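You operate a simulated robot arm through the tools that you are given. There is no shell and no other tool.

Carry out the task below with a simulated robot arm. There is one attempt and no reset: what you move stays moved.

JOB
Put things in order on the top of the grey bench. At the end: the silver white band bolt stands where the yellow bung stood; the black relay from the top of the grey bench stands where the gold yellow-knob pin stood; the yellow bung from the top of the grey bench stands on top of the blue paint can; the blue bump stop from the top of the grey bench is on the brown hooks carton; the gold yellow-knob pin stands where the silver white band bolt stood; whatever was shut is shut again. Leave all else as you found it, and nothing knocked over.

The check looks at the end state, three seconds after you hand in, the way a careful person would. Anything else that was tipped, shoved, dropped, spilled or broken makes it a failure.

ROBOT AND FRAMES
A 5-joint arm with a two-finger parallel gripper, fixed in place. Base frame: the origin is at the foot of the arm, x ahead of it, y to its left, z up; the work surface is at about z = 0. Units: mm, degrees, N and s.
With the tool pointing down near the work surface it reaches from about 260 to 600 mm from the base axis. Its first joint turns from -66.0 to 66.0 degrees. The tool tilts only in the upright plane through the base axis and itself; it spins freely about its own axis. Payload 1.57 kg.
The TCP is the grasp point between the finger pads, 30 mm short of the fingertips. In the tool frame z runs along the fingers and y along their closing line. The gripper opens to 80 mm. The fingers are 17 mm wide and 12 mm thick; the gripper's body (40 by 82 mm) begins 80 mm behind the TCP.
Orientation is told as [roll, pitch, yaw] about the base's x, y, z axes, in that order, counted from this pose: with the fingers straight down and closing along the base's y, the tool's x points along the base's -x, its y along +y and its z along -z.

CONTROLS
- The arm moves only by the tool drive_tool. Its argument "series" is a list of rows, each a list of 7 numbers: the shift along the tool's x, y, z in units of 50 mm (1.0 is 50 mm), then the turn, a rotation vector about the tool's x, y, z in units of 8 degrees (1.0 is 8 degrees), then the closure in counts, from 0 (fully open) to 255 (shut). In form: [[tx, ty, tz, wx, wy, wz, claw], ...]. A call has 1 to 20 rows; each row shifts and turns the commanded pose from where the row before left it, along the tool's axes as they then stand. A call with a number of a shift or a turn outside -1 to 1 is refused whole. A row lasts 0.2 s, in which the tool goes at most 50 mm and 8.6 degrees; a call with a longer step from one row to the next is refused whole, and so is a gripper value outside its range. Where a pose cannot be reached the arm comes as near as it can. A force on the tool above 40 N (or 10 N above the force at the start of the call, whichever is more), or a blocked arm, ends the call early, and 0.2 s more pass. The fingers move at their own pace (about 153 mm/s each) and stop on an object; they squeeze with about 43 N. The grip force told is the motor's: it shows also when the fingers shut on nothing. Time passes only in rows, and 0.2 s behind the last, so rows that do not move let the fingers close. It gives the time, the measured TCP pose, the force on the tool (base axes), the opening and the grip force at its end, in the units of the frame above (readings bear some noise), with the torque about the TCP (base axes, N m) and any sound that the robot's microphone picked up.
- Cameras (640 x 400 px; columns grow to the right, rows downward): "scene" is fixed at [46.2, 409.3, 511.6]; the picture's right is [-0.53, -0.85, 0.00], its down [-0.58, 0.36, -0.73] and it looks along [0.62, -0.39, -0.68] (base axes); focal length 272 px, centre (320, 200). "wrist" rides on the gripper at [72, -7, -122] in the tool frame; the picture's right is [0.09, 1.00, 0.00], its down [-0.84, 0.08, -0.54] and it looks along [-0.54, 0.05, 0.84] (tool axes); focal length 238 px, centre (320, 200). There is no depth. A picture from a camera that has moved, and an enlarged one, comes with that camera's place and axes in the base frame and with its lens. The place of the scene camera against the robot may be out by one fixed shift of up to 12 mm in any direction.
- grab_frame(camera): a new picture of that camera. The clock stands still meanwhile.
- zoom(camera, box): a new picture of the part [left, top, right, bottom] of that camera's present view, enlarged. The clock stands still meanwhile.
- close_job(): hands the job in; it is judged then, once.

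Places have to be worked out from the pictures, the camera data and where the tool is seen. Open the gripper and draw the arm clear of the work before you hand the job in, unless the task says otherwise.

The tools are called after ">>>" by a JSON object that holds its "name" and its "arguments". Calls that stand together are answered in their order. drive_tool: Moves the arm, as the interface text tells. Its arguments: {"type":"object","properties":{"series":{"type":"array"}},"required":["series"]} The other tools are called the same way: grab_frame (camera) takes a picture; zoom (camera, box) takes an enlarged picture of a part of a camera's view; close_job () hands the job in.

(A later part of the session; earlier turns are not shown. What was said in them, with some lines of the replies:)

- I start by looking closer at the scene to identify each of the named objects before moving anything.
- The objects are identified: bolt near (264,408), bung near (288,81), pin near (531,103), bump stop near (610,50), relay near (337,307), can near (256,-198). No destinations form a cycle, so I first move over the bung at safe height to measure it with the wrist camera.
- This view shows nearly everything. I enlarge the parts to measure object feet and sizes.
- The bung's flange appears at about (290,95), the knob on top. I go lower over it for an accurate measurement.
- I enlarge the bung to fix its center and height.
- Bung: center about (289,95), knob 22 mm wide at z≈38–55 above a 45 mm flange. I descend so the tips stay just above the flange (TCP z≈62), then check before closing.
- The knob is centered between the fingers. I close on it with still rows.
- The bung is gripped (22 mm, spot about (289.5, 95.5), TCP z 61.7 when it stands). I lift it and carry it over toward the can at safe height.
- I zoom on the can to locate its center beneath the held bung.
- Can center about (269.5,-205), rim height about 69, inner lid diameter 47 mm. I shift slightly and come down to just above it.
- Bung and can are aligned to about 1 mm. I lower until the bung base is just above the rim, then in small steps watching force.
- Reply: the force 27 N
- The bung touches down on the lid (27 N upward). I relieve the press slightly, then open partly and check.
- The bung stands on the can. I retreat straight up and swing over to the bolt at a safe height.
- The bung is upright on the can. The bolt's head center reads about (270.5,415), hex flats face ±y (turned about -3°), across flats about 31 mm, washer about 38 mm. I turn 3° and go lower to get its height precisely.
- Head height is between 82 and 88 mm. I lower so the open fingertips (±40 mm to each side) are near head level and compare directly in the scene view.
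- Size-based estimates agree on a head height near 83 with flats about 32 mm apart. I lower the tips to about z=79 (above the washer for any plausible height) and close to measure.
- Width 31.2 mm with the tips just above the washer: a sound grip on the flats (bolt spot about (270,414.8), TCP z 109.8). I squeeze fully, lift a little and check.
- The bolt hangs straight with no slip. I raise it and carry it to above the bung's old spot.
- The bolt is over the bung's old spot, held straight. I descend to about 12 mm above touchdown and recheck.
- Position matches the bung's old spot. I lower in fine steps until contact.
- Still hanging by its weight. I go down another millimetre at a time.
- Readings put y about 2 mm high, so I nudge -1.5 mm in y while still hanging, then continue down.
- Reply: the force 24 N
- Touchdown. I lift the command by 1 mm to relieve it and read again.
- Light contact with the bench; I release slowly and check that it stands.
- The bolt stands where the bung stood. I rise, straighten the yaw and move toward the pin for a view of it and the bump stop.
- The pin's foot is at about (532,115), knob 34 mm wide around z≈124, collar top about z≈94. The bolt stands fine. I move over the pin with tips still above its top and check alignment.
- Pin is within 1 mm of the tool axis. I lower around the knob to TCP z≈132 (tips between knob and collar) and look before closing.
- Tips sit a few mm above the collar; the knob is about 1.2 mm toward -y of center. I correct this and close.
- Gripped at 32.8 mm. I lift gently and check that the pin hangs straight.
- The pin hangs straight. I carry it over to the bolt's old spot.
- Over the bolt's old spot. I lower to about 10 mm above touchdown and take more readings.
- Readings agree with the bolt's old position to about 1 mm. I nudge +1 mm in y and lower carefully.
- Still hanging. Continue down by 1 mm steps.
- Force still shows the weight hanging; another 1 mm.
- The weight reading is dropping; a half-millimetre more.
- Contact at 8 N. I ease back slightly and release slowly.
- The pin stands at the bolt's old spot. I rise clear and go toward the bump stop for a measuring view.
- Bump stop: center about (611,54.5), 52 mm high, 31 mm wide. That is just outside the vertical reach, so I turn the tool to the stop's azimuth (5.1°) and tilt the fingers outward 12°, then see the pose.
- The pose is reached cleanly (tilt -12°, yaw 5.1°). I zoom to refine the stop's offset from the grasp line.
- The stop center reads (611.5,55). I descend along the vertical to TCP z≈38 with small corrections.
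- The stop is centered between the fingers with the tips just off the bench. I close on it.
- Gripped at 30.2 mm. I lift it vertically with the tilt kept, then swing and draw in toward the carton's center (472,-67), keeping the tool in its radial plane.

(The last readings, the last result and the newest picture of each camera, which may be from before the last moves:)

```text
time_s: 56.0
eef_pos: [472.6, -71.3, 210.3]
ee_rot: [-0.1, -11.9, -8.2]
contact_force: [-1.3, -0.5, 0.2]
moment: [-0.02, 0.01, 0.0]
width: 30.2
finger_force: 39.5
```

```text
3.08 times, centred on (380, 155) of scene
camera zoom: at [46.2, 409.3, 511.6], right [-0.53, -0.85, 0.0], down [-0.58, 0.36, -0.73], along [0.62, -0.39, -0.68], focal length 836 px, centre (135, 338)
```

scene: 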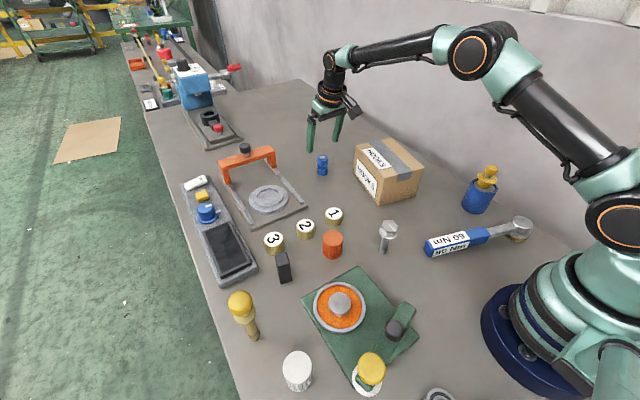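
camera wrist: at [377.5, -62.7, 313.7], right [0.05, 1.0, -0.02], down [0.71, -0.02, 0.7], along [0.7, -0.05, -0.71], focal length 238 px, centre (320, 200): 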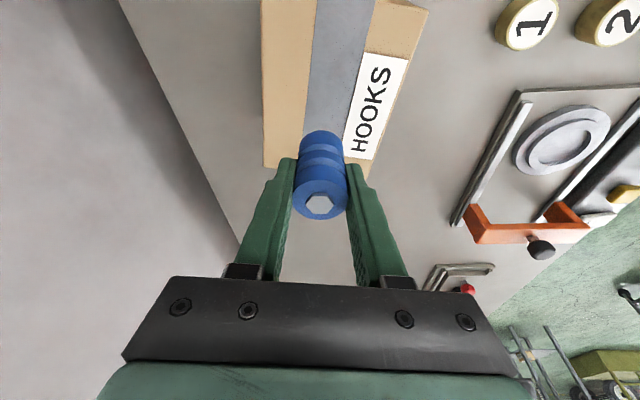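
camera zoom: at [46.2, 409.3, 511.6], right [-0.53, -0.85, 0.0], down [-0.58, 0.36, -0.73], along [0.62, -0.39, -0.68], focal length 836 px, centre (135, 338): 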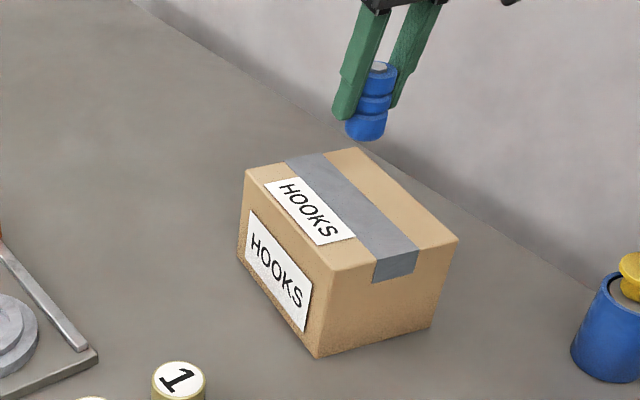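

The stop is above the carton, base about 170 mm high, carton top about 95 mm. I shift +4 mm in y and come down to about 10 mm above it.

>>> {"name": "drive_tool", "arguments": {"series": [[0.09, 0.08, 0.424, 0, 0, 0, 255], [0.09, 0, 0.424, 0, 0, 0, 255], [0.09, 0, 0.424, 0, 0, 0, 255], [0, 0, 0, 0, 0, 0, 255], [0, 0, 0, 0, 0, 0, 255]]}}

>>> {"name": "grab_frame", "arguments": {"camera": "wrist"}}

>>> {"name": "zoom", "arguments": {"camera": "scene", "box": [330, 110, 440, 210]}}

```text
time_s: 57.2
eef_pos: [476.0, -66.1, 144.5]
ee_rot: [0.0, -12.2, -8.2]
contact_force: [2.1, -1.0, 6.9]
moment: [-0.17, -0.05, 0.02]
width: 30.3
finger_force: 39.4
```

```text
taken
camera wrist: at [380.7, -58.8, 248.6], right [0.05, 1.0, -0.02], down [0.71, -0.02, 0.71], along [0.7, -0.05, -0.71], focal length 238 px, centre (320, 200)
```

wrist: 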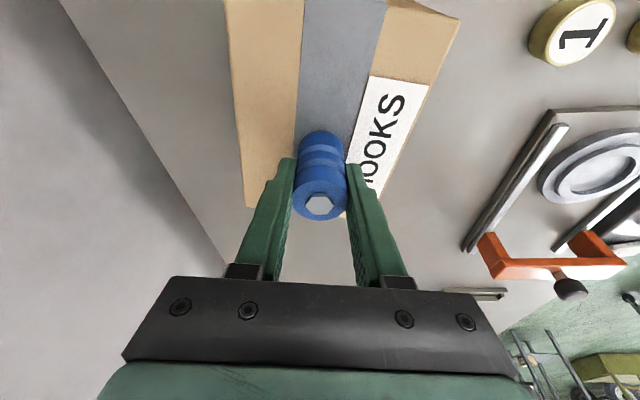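

```text
4.00 times, centred on (385, 160) of scene
camera zoom: at [46.2, 409.3, 511.6], right [-0.53, -0.85, 0.0], down [-0.58, 0.36, -0.73], along [0.62, -0.39, -0.68], focal length 1087 px, centre (60, 360)
```

zoom: 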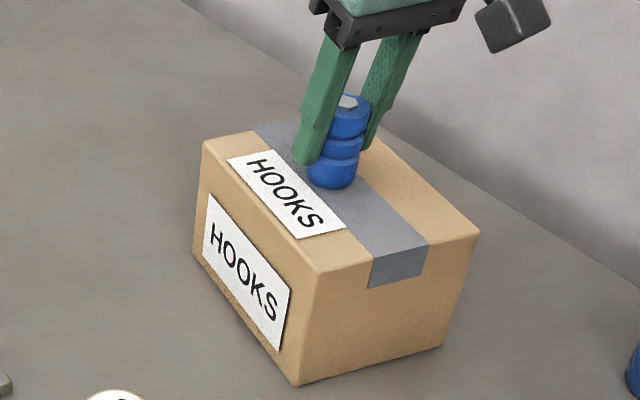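

Contact at 7 N: the stop's base sits on the carton (top about z=105). I ease off slightly and release slowly.

>>> {"name": "drive_tool", "arguments": {"series": [[-0.001, 0, -0.006, 0, 0, 0, 255], [0, 0, 0, 0, 0, 0, 155], [0, 0, 0, 0, 0, 0, 145], [0, 0, 0, 0, 0, 0, 120], [0, 0, 0, 0, 0, 0, 80], [0, 0, 0, 0, 0, 0, 80]]}}

>>> {"name": "zoom", "arguments": {"camera": "scene", "box": [330, 110, 440, 210]}}

>>> {"name": "grab_frame", "arguments": {"camera": "wrist"}}

```text
time_s: 58.6
eef_pos: [475.4, -66.0, 145.3]
ee_rot: [0.2, -11.9, -8.2]
contact_force: [0.3, -0.8, -0.6]
moment: [0.02, 0.0, 0.02]
width: 54.6
finger_force: 0.1
```

```text
4.00 times, centred on (385, 160) of scene
camera zoom: at [46.2, 409.3, 511.6], right [-0.53, -0.85, 0.0], down [-0.58, 0.36, -0.73], along [0.62, -0.39, -0.68], focal length 1087 px, centre (60, 360)
```

zoom: 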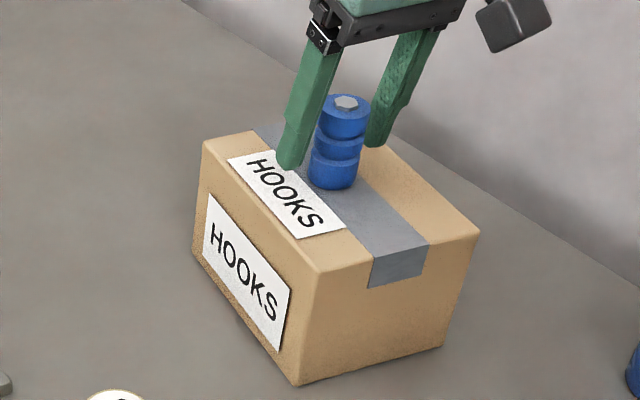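

```text
taken
camera wrist: at [380.2, -58.6, 249.0], right [0.05, 1.0, -0.02], down [0.71, -0.02, 0.7], along [0.7, -0.05, -0.71], focal length 238 px, centre (320, 200)
```

wrist: 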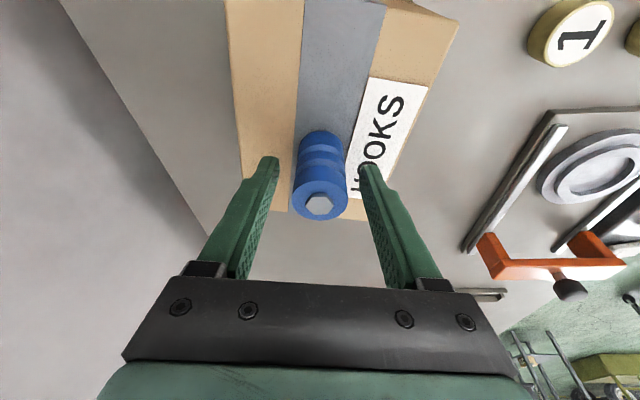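

The stop stands on the carton. I back off along the tool axis, straighten the tool, and go over to the relay.

>>> {"name": "drive_tool", "arguments": {"series": [[0, 0, -0.5, 0, 0, 0, 80], [0, 0, -0.9, 0, 0, 0, 40], [0, 0, -0.9, 0, 0, 0, 0], [0, 0, 0, 0, 0.75, 0, 0], [0, 0, 0, 0, 0.75, 0, 0], [0, 0, 0, 0, 0, -0.51, 0], [0, 0, 0, 0, 0, -0.51, 0], [0.311, 0.833, 0, 0, 0, 0, 0], [0.311, 0.833, 0, 0, 0, 0, 0], [0.311, 0.833, 0, 0, 0, 0, 0], [0.311, 0.833, 0, 0, 0, 0, 0], [0.311, 0.833, 0, 0, 0, 0, 0], [0.311, 0.833, 0, 0, 0, 0, 0], [0.311, 0.833, 0, 0, 0, 0, 0], [0.311, 0.833, 0, 0, 0, 0, 0], [0.311, 0.833, 0, 0, 0, 0, 0], [0, 0, 0, 0, 0, 0, 0], [0, 0, 0, 0, 0, 0, 0]]}}

>>> {"name": "grab_frame", "arguments": {"camera": "wrist"}}

>>> {"name": "grab_frame", "arguments": {"camera": "scene"}}

```text
time_s: 62.4
eef_pos: [311.3, 313.9, 255.6]
ee_rot: [0.0, -0.1, 0.0]
contact_force: [-0.8, 0.0, -0.6]
moment: [0.0, -0.01, 0.02]
width: 80.0
finger_force: 0.2
```

```text
taken
camera wrist: at [240.6, 307.4, 376.8], right [-0.09, 1.0, 0.0], down [0.84, 0.08, 0.54], along [0.54, 0.05, -0.84], focal length 238 px, centre (320, 200)
```

wrist: 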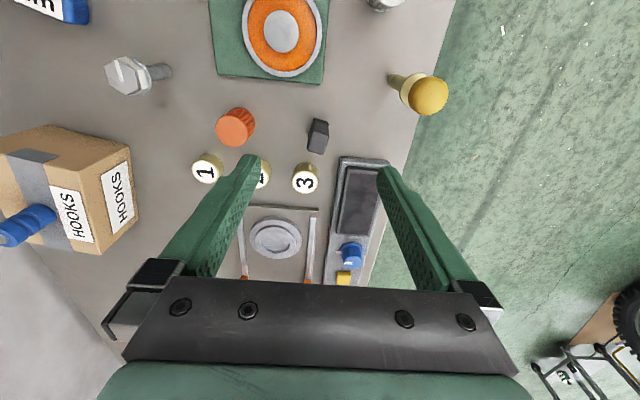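

```text
taken
```

scene: 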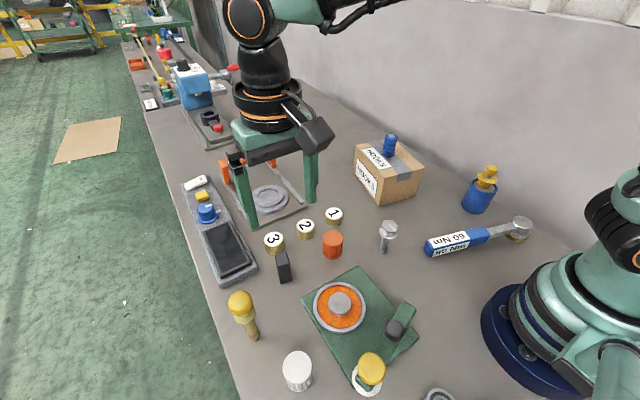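

>>> {"name": "zoom", "arguments": {"camera": "wrist", "box": [280, 100, 380, 200]}}

>>> {"name": "zoom", "arguments": {"camera": "scene", "box": [250, 220, 330, 300]}}

>>> {"name": "zoom", "arguments": {"camera": "scene", "box": [340, 120, 440, 210]}}

```text
4.00 times, centred on (330, 150) of wrist
camera zoom: at [240.6, 307.4, 376.8], right [-0.09, 1.0, 0.0], down [0.84, 0.08, 0.54], along [0.54, 0.05, -0.84], focal length 953 px, centre (280, 400)
```

zoom: 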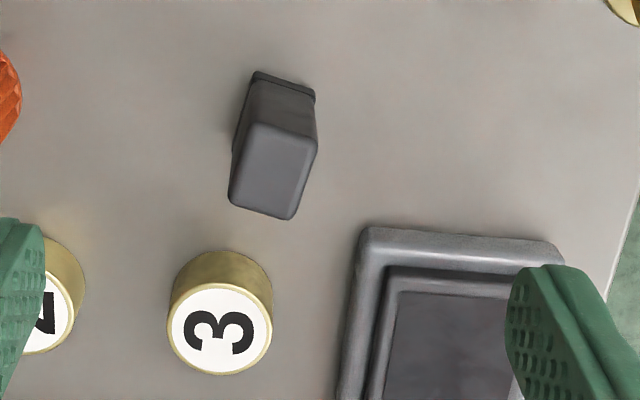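

```text
5.00 times, centred on (290, 260) of scene
camera zoom: at [46.2, 409.3, 511.6], right [-0.53, -0.85, 0.0], down [-0.58, 0.36, -0.73], along [0.62, -0.39, -0.68], focal length 1359 px, centre (470, -100)
```

zoom: 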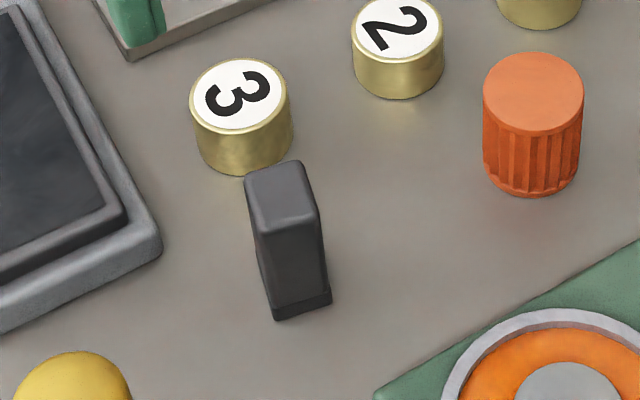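

```text
4.44 times, centred on (390, 165) of scene
camera zoom: at [46.2, 409.3, 511.6], right [-0.53, -0.85, 0.0], down [-0.58, 0.36, -0.73], along [0.62, -0.39, -0.68], focal length 1208 px, centre (9, 356)
```

zoom: 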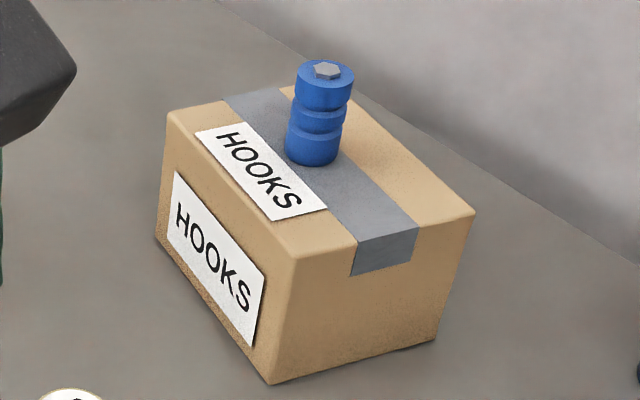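

The stop stands well. The relay's footprint is about 25×28 mm centered at (351,315), 62 mm high, turned about -11.5°. I turn the tool to match, move above it, with the opening reduced to 55 mm.

>>> {"name": "drive_tool", "arguments": {"series": [[0, 0, 0, 0, 0, 0.72, 0], [0, 0, 0, 0, 0, 0.718, 40], [-0.258, 0.058, 0.8, 0, 0, 0, 80], [-0.258, 0.058, 0.8, 0, 0, 0, 80], [-0.257, 0.059, 0.8, 0, 0, 0, 80], [0, 0, 0, 0, 0, 0, 80], [0, 0, 0, 0, 0, 0, 80]]}}

>>> {"name": "zoom", "arguments": {"camera": "wrist", "box": [230, 80, 410, 210]}}

>>> {"name": "zoom", "arguments": {"camera": "scene", "box": [220, 190, 340, 290]}}

```text
time_s: 64.0
eef_pos: [351.0, 312.1, 136.6]
ee_rot: [0.0, -0.1, -11.5]
contact_force: [0.1, 0.3, 0.0]
moment: [0.03, 0.03, 0.0]
width: 54.8
finger_force: 0.1
```

```text
3.08 times, centred on (320, 145) of wrist
camera zoom: at [280.7, 320.1, 257.5], right [0.11, 0.99, 0.0], down [0.84, -0.09, 0.54], along [0.54, -0.06, -0.84], focal length 733 px, centre (320, 369)
```

zoom: 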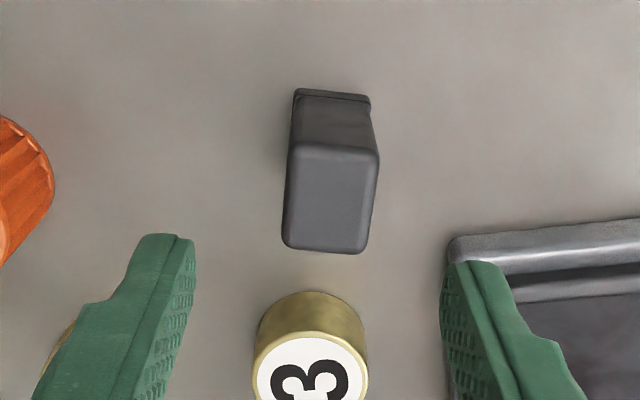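

```text
4.00 times, centred on (280, 240) of scene
camera zoom: at [46.2, 409.3, 511.6], right [-0.53, -0.85, 0.0], down [-0.58, 0.36, -0.73], along [0.62, -0.39, -0.68], focal length 1087 px, centre (480, 40)
```

zoom: 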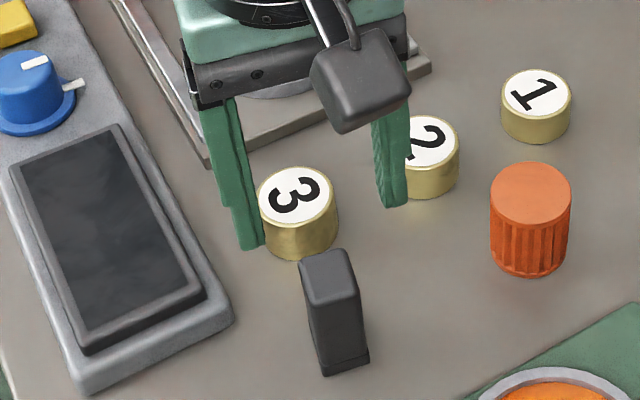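

Alignment is good; the relay sits about 2 mm off in tool x and y. I correct that and descend to TCP z≈42.

>>> {"name": "drive_tool", "arguments": {"series": [[0.04, 0.036, 0.5, 0, 0, 0, 80], [0, 0, 0.7, 0, 0, 0, 80], [0, 0, 0.5, 0, 0, 0, 80], [0, 0, 0.19, 0, 0, 0, 80], [0, 0, 0, 0, 0, 0, 80], [0, 0, 0, 0, 0, 0, 80]]}}

>>> {"name": "grab_frame", "arguments": {"camera": "wrist"}}

>>> {"name": "zoom", "arguments": {"camera": "scene", "box": [220, 200, 340, 300]}}

```text
time_s: 65.4
eef_pos: [348.3, 314.6, 42.1]
ee_rot: [0.0, 0.1, -11.3]
contact_force: [0.5, 0.5, 0.3]
moment: [0.0, -0.01, -0.03]
width: 54.8
finger_force: 0.1
```

```text
taken
camera wrist: at [277.6, 323.3, 163.3], right [0.11, 0.99, 0.0], down [0.84, -0.09, 0.54], along [0.54, -0.06, -0.84], focal length 238 px, centre (320, 200)
```

wrist: 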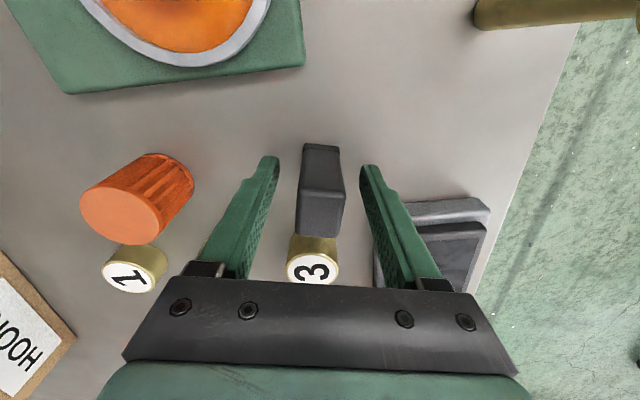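

```text
4.00 times, centred on (280, 250) of scene
camera zoom: at [46.2, 409.3, 511.6], right [-0.53, -0.85, 0.0], down [-0.58, 0.36, -0.73], along [0.62, -0.39, -0.68], focal length 1087 px, centre (480, 0)
```

zoom: 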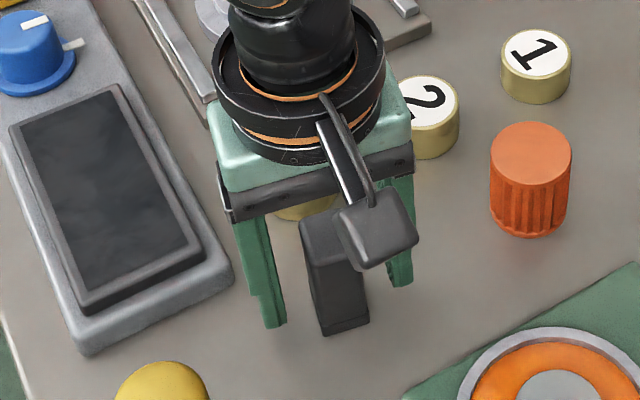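

The relay is centered between the fingers and nothing else is touched. I close on it.

>>> {"name": "drive_tool", "arguments": {"series": [[0, 0, 0, 0, 0, 0, 130], [0, 0, 0, 0, 0, 0, 200], [0, 0, 0, 0, 0, 0, 255], [0, 0, 0, 0, 0, 0, 255]]}}

>>> {"name": "grab_frame", "arguments": {"camera": "wrist"}}

```text
time_s: 66.4
eef_pos: [348.6, 314.9, 41.3]
ee_rot: [0.1, 0.0, -11.6]
contact_force: [-0.5, -0.2, 0.7]
moment: [0.0, 0.01, 0.02]
width: 24.4
finger_force: 35.7
```

```text
taken
camera wrist: at [277.6, 323.3, 163.4], right [0.11, 0.99, 0.0], down [0.84, -0.09, 0.54], along [0.54, -0.06, -0.84], focal length 238 px, centre (320, 200)
```

wrist: 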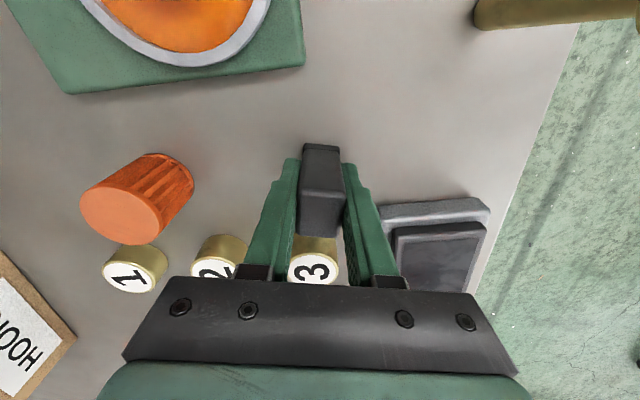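

Gripped at 24.4 mm. I lift it and carry it to the pin's old spot (531.5,115).

>>> {"name": "drive_tool", "arguments": {"series": [[0, 0, -0.1, 0, 0, 0, 255], [0, 0, -0.5, 0, 0, 0, 255], [0, 0, -0.9, 0, 0, 0, 255], [0, 0, -0.9, 0, 0, 0, 255], [0, 0, -0.8, 0, 0, 0, 255], [-0.628, -0.455, 0, 0, 0, 0, 255], [-0.628, -0.455, 0, 0, 0, 0, 255], [-0.628, -0.455, 0, 0, 0, 0, 255], [-0.628, -0.455, 0, 0, 0, 0, 255], [-0.628, -0.455, 0, 0, 0, 0, 255], [-0.628, -0.455, 0, 0, 0, 0, 255], [-0.628, -0.457, 0, 0, 0, 0, 255], [0, 0, 0, 0, 0, 0, 255], [0, 0, 0, 0, 0, 0, 255]]}}

>>> {"name": "grab_frame", "arguments": {"camera": "wrist"}}

>>> {"name": "grab_frame", "arguments": {"camera": "scene"}}

```text
time_s: 69.4
eef_pos: [532.4, 115.6, 201.6]
ee_rot: [-0.1, 0.0, -11.6]
contact_force: [1.0, 0.5, 0.2]
moment: [-0.02, 0.0, 0.0]
width: 24.2
finger_force: 35.9
```

```text
taken
camera wrist: at [461.2, 123.9, 324.0], right [0.11, 0.99, 0.0], down [0.84, -0.09, 0.54], along [0.54, -0.06, -0.84], focal length 238 px, centre (320, 200)
```

wrist: 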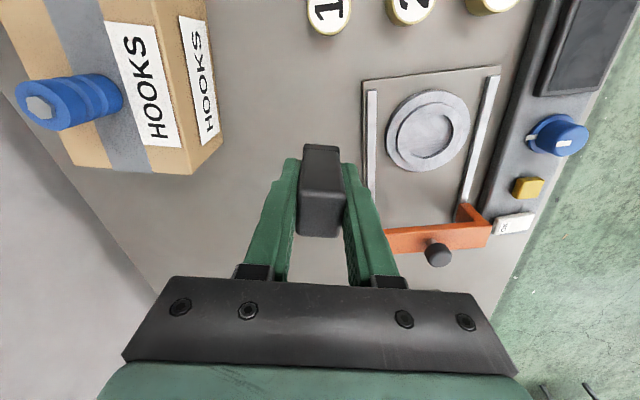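

```text
taken
```

scene: 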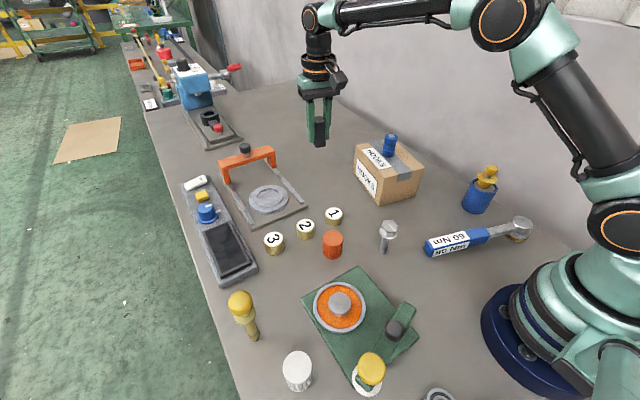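

Over the target. I descend to about 9 mm above touchdown.

>>> {"name": "drive_tool", "arguments": {"series": [[0, 0, 0.6, 0, 0, 0, 255], [0, 0, 0.8, 0, 0, 0, 255], [0, 0, 0.8, 0, 0, 0, 255], [0, 0, 0.6, 0, 0, 0, 255], [0, 0, 0.23, 0, 0, 0, 255], [0, 0, 0, 0, 0, 0, 255], [0, 0, 0, 0, 0, 0, 255]]}}

>>> {"name": "drive_tool", "arguments": {"series": [[0, 0, 0.08, 0, 0, 0, 255], [0, 0, 0, 0, 0, 0, 255]]}}

>>> {"name": "zoom", "arguments": {"camera": "scene", "box": [260, 110, 380, 210]}}

```text
time_s: 71.0
eef_pos: [531.9, 114.9, 51.0]
ee_rot: [0.0, -0.1, -11.5]
contact_force: [0.0, -0.5, -0.5]
moment: [0.01, 0.01, -0.02]
width: 24.1
finger_force: 36.2
```

```text
time_s: 71.6
eef_pos: [531.2, 114.3, 46.3]
ee_rot: [-0.1, -0.2, -11.4]
contact_force: [0.8, 0.0, -1.6]
moment: [-0.02, -0.01, 0.01]
width: 24.0
finger_force: 36.3
```

```text
4.00 times, centred on (320, 160) of scene
camera zoom: at [46.2, 409.3, 511.6], right [-0.53, -0.85, 0.0], down [-0.58, 0.36, -0.73], along [0.62, -0.39, -0.68], focal length 1087 px, centre (320, 360)
```

zoom: 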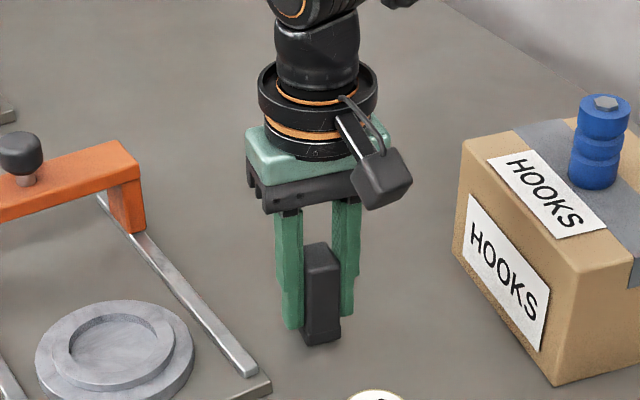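

About 4–5 mm remain. I continue in small steps with force checks.

>>> {"name": "drive_tool", "arguments": {"series": [[0, 0, 0.05, 0, 0, 0, 255], [0, 0, 0, 0, 0, 0, 255]]}}

>>> {"name": "drive_tool", "arguments": {"series": [[0, 0, 0.02, 0, 0, 0, 255], [0, 0, 0, 0, 0, 0, 255]]}}

```text
time_s: 72.2
eef_pos: [532.6, 115.7, 44.0]
ee_rot: [0.0, 0.0, -11.5]
contact_force: [-0.2, 0.0, -0.6]
moment: [0.02, -0.01, 0.03]
width: 24.2
finger_force: 36.1
```

```text
time_s: 72.8
eef_pos: [532.0, 115.2, 43.9]
ee_rot: [0.0, 0.0, -11.6]
contact_force: [0.3, 0.2, -0.5]
moment: [0.01, -0.03, -0.01]
width: 24.0
finger_force: 36.1
```

>>> {"name": "drive_tool", "arguments": {"series": [[0, 0, 0.02, 0, 0, 0, 255], [0, 0, 0, 0, 0, 0, 255]]}}

```text
time_s: 73.4
eef_pos: [532.5, 114.8, 42.2]
ee_rot: [0.0, 0.0, -11.6]
contact_force: [-0.6, 0.9, -1.3]
moment: [0.0, -0.02, -0.02]
width: 24.4
finger_force: 36.0
```

Still no contact; another millimetre.

>>> {"name": "drive_tool", "arguments": {"series": [[0, 0, 0.02, 0, 0, 0, 255], [0, 0, 0, 0, 0, 0, 255]]}}

```text
time_s: 74.0
eef_pos: [532.5, 115.8, 40.7]
ee_rot: [0.1, 0.0, -11.5]
contact_force: [-0.3, 0.4, -0.6]
moment: [-0.01, -0.02, -0.01]
width: 24.2
finger_force: 36.1
```

>>> {"name": "drive_tool", "arguments": {"series": [[0, 0, 0.014, 0, 0, 0, 255], [0, 0, 0, 0, 0, 0, 255]]}}

```text
time_s: 74.6
eef_pos: [532.2, 115.5, 41.1]
ee_rot: [0.0, -0.2, -11.6]
contact_force: [-3.7, -2.0, 9.2]
moment: [-0.09, 0.15, 0.01]
width: 24.2
finger_force: 36.4
```

Contact at 9 N. I ease off slightly and release slowly.

>>> {"name": "drive_tool", "arguments": {"series": [[0, 0, -0.008, 0, 0, 0, 255], [0, 0, 0, 0, 0, 0, 172], [0, 0, 0, 0, 0, 0, 160], [0, 0, 0, 0, 0, 0, 130], [0, 0, 0, 0, 0, 0, 90], [0, 0, 0, 0, 0, 0, 90]]}}

>>> {"name": "grab_frame", "arguments": {"camera": "wrist"}}

>>> {"name": "zoom", "arguments": {"camera": "scene", "box": [260, 110, 380, 210]}}

```text
time_s: 76.0
eef_pos: [532.5, 114.5, 40.9]
ee_rot: [0.0, 0.1, -11.6]
contact_force: [1.2, -0.1, -0.1]
moment: [0.0, 0.0, 0.01]
width: 51.8
finger_force: 0.0
```

```text
taken
camera wrist: at [461.3, 122.8, 162.7], right [0.11, 0.99, 0.0], down [0.84, -0.09, 0.54], along [0.54, -0.06, -0.84], focal length 238 px, centre (320, 200)
```

wrist: 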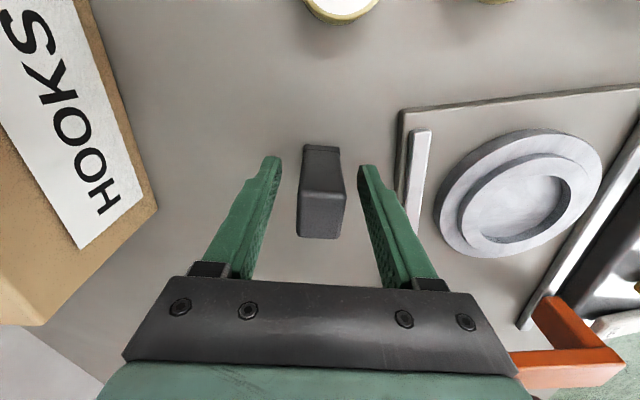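

```text
4.00 times, centred on (320, 160) of scene
camera zoom: at [46.2, 409.3, 511.6], right [-0.53, -0.85, 0.0], down [-0.58, 0.36, -0.73], along [0.62, -0.39, -0.68], focal length 1087 px, centre (320, 360)
```

zoom: 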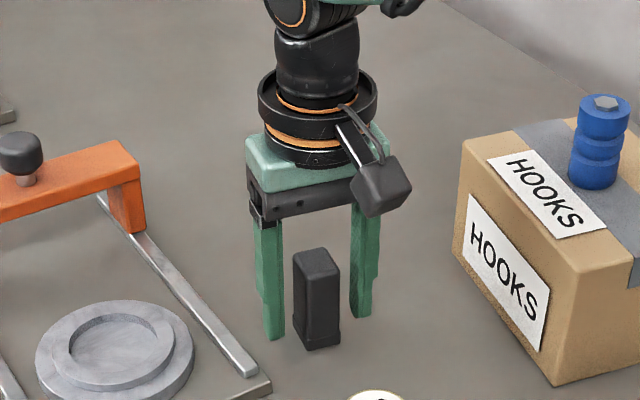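

The relay stands. I rise straight up, turn back and return to the start pose for a final check.

>>> {"name": "drive_tool", "arguments": {"series": [[0, 0, -0.4, 0, 0, 0, 90], [0, 0, -0.9, 0, 0, 0, 60], [0, 0, -0.9, 0, 0, 0, 0], [0, 0, -0.9, 0, 0, 0, 0], [0, 0, -0.9, 0, 0, 0, 0], [0, 0, -0.7, 0, 0, 0, 0], [0, 0, 0, 0, 0, -0.72, 0], [0, 0, 0, 0, 0, -0.718, 0], [0.53, -0.62, 0, 0, 0, 0, 0], [0.53, -0.62, 0, 0, 0, 0, 0], [0.53, -0.62, 0, 0, 0, 0, 0], [0.53, -0.62, 0, 0, 0, 0, 0], [0, 0, 0, 0, 0, 0, 0]]}}

>>> {"name": "grab_frame", "arguments": {"camera": "scene"}}

>>> {"name": "grab_frame", "arguments": {"camera": "wrist"}}

```text
time_s: 78.8
eef_pos: [427.5, -9.1, 276.8]
ee_rot: [0.0, 0.0, 0.1]
contact_force: [0.0, 0.1, 0.0]
moment: [-0.03, -0.01, 0.01]
width: 79.9
finger_force: 0.0
```

```text
taken
```

scene: 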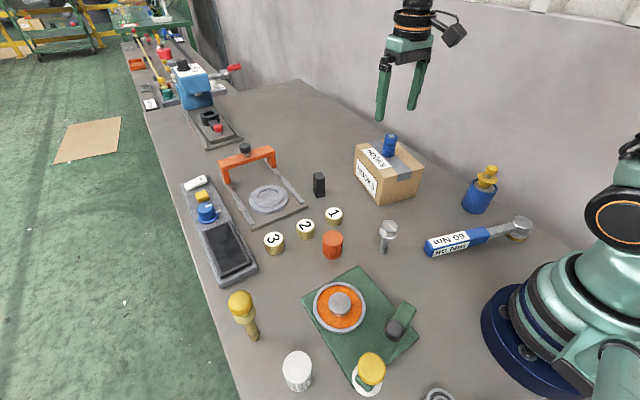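

```text
taken
camera wrist: at [356.2, -16.3, 397.8], right [-0.09, 1.0, 0.0], down [0.84, 0.08, 0.54], along [0.54, 0.05, -0.84], focal length 238 px, centre (320, 200)
```

wrist: 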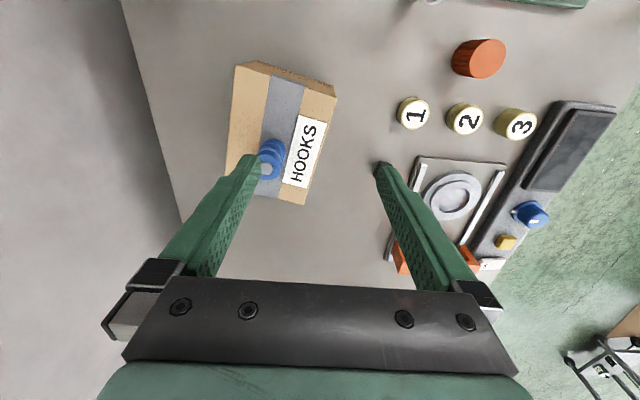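

Everything looks in place and the other items unmoved. I zoom for a last close check on each placed object.

>>> {"name": "zoom", "arguments": {"camera": "scene", "box": [280, 130, 440, 230]}}

>>> {"name": "zoom", "arguments": {"camera": "scene", "box": [200, 240, 440, 400]}}

>>> {"name": "zoom", "arguments": {"camera": "scene", "box": [360, 150, 540, 265]}}

```text
4.00 times, centred on (360, 180) of scene
camera zoom: at [46.2, 409.3, 511.6], right [-0.53, -0.85, 0.0], down [-0.58, 0.36, -0.73], along [0.62, -0.39, -0.68], focal length 1087 px, centre (160, 280)
```

zoom: 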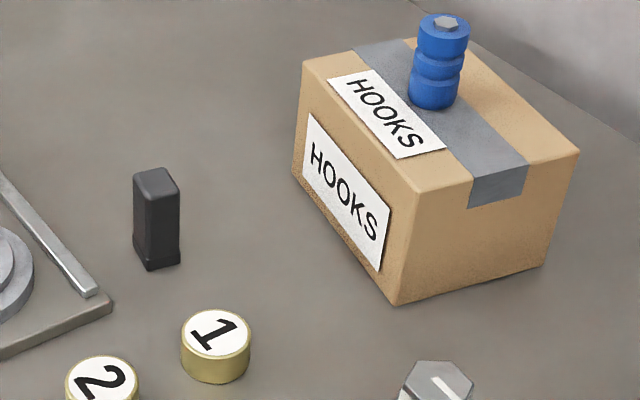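

```text
2.50 times, centred on (320, 320) of scene
camera zoom: at [46.2, 409.3, 511.6], right [-0.53, -0.85, 0.0], down [-0.58, 0.36, -0.73], along [0.62, -0.39, -0.68], focal length 679 px, centre (320, -100)
```

zoom: 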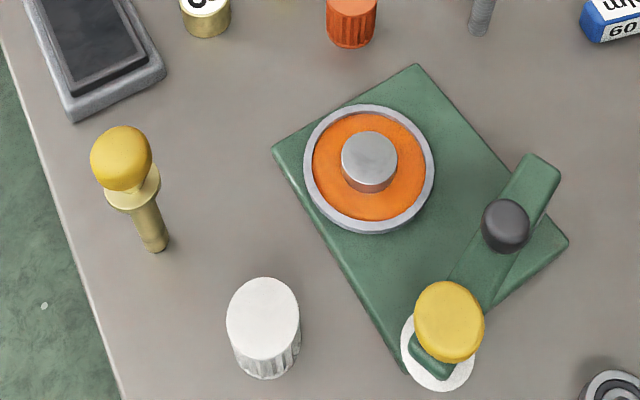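

```text
3.48 times, centred on (450, 208) of scene
camera zoom: at [46.2, 409.3, 511.6], right [-0.53, -0.85, 0.0], down [-0.58, 0.36, -0.73], along [0.62, -0.39, -0.68], focal length 945 px, centre (-132, 174)
```

zoom: 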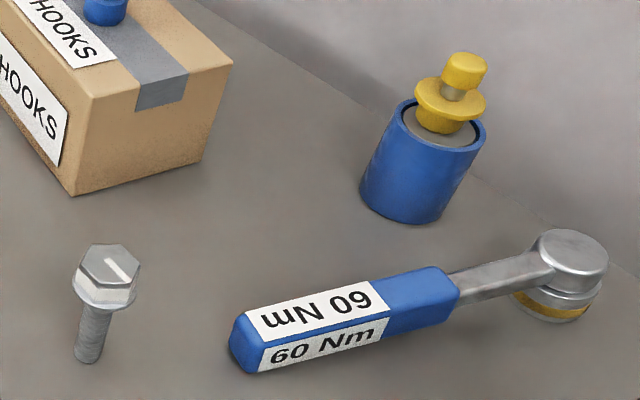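

All five items stand where required, upright. Nothing shut was opened, the other objects look as they did at the start, and the gripper is open and clear. I hand the job in.

>>> {"name": "close_job", "arguments": {}}

```text
The job is handed in.
```

The bench is in order and the job is handed in. I have no verdict from the check yet. In the last pictures, all five items stood upright where the job put them:

- **Silver white band bolt:** stands where the yellow bung stood.
- **Black relay:** stands where the gold yellow-knob pin stood.
- **Yellow bung:** stands on the lid of the blue paint can.
- **Blue bump stop:** stands on top of the brown hooks carton.
- **Gold yellow-knob pin:** stands where the silver white band bolt stood.

From the pictures and arm readings, the bolt, relay and pin are within a few millimetres of the old spots. The bung is close to the middle of the can lid.

Nothing was opened along the way, so nothing needed shutting. The other objects looked the same in the last pictures as at the start. The gripper is open and the arm is back at its starting pose.
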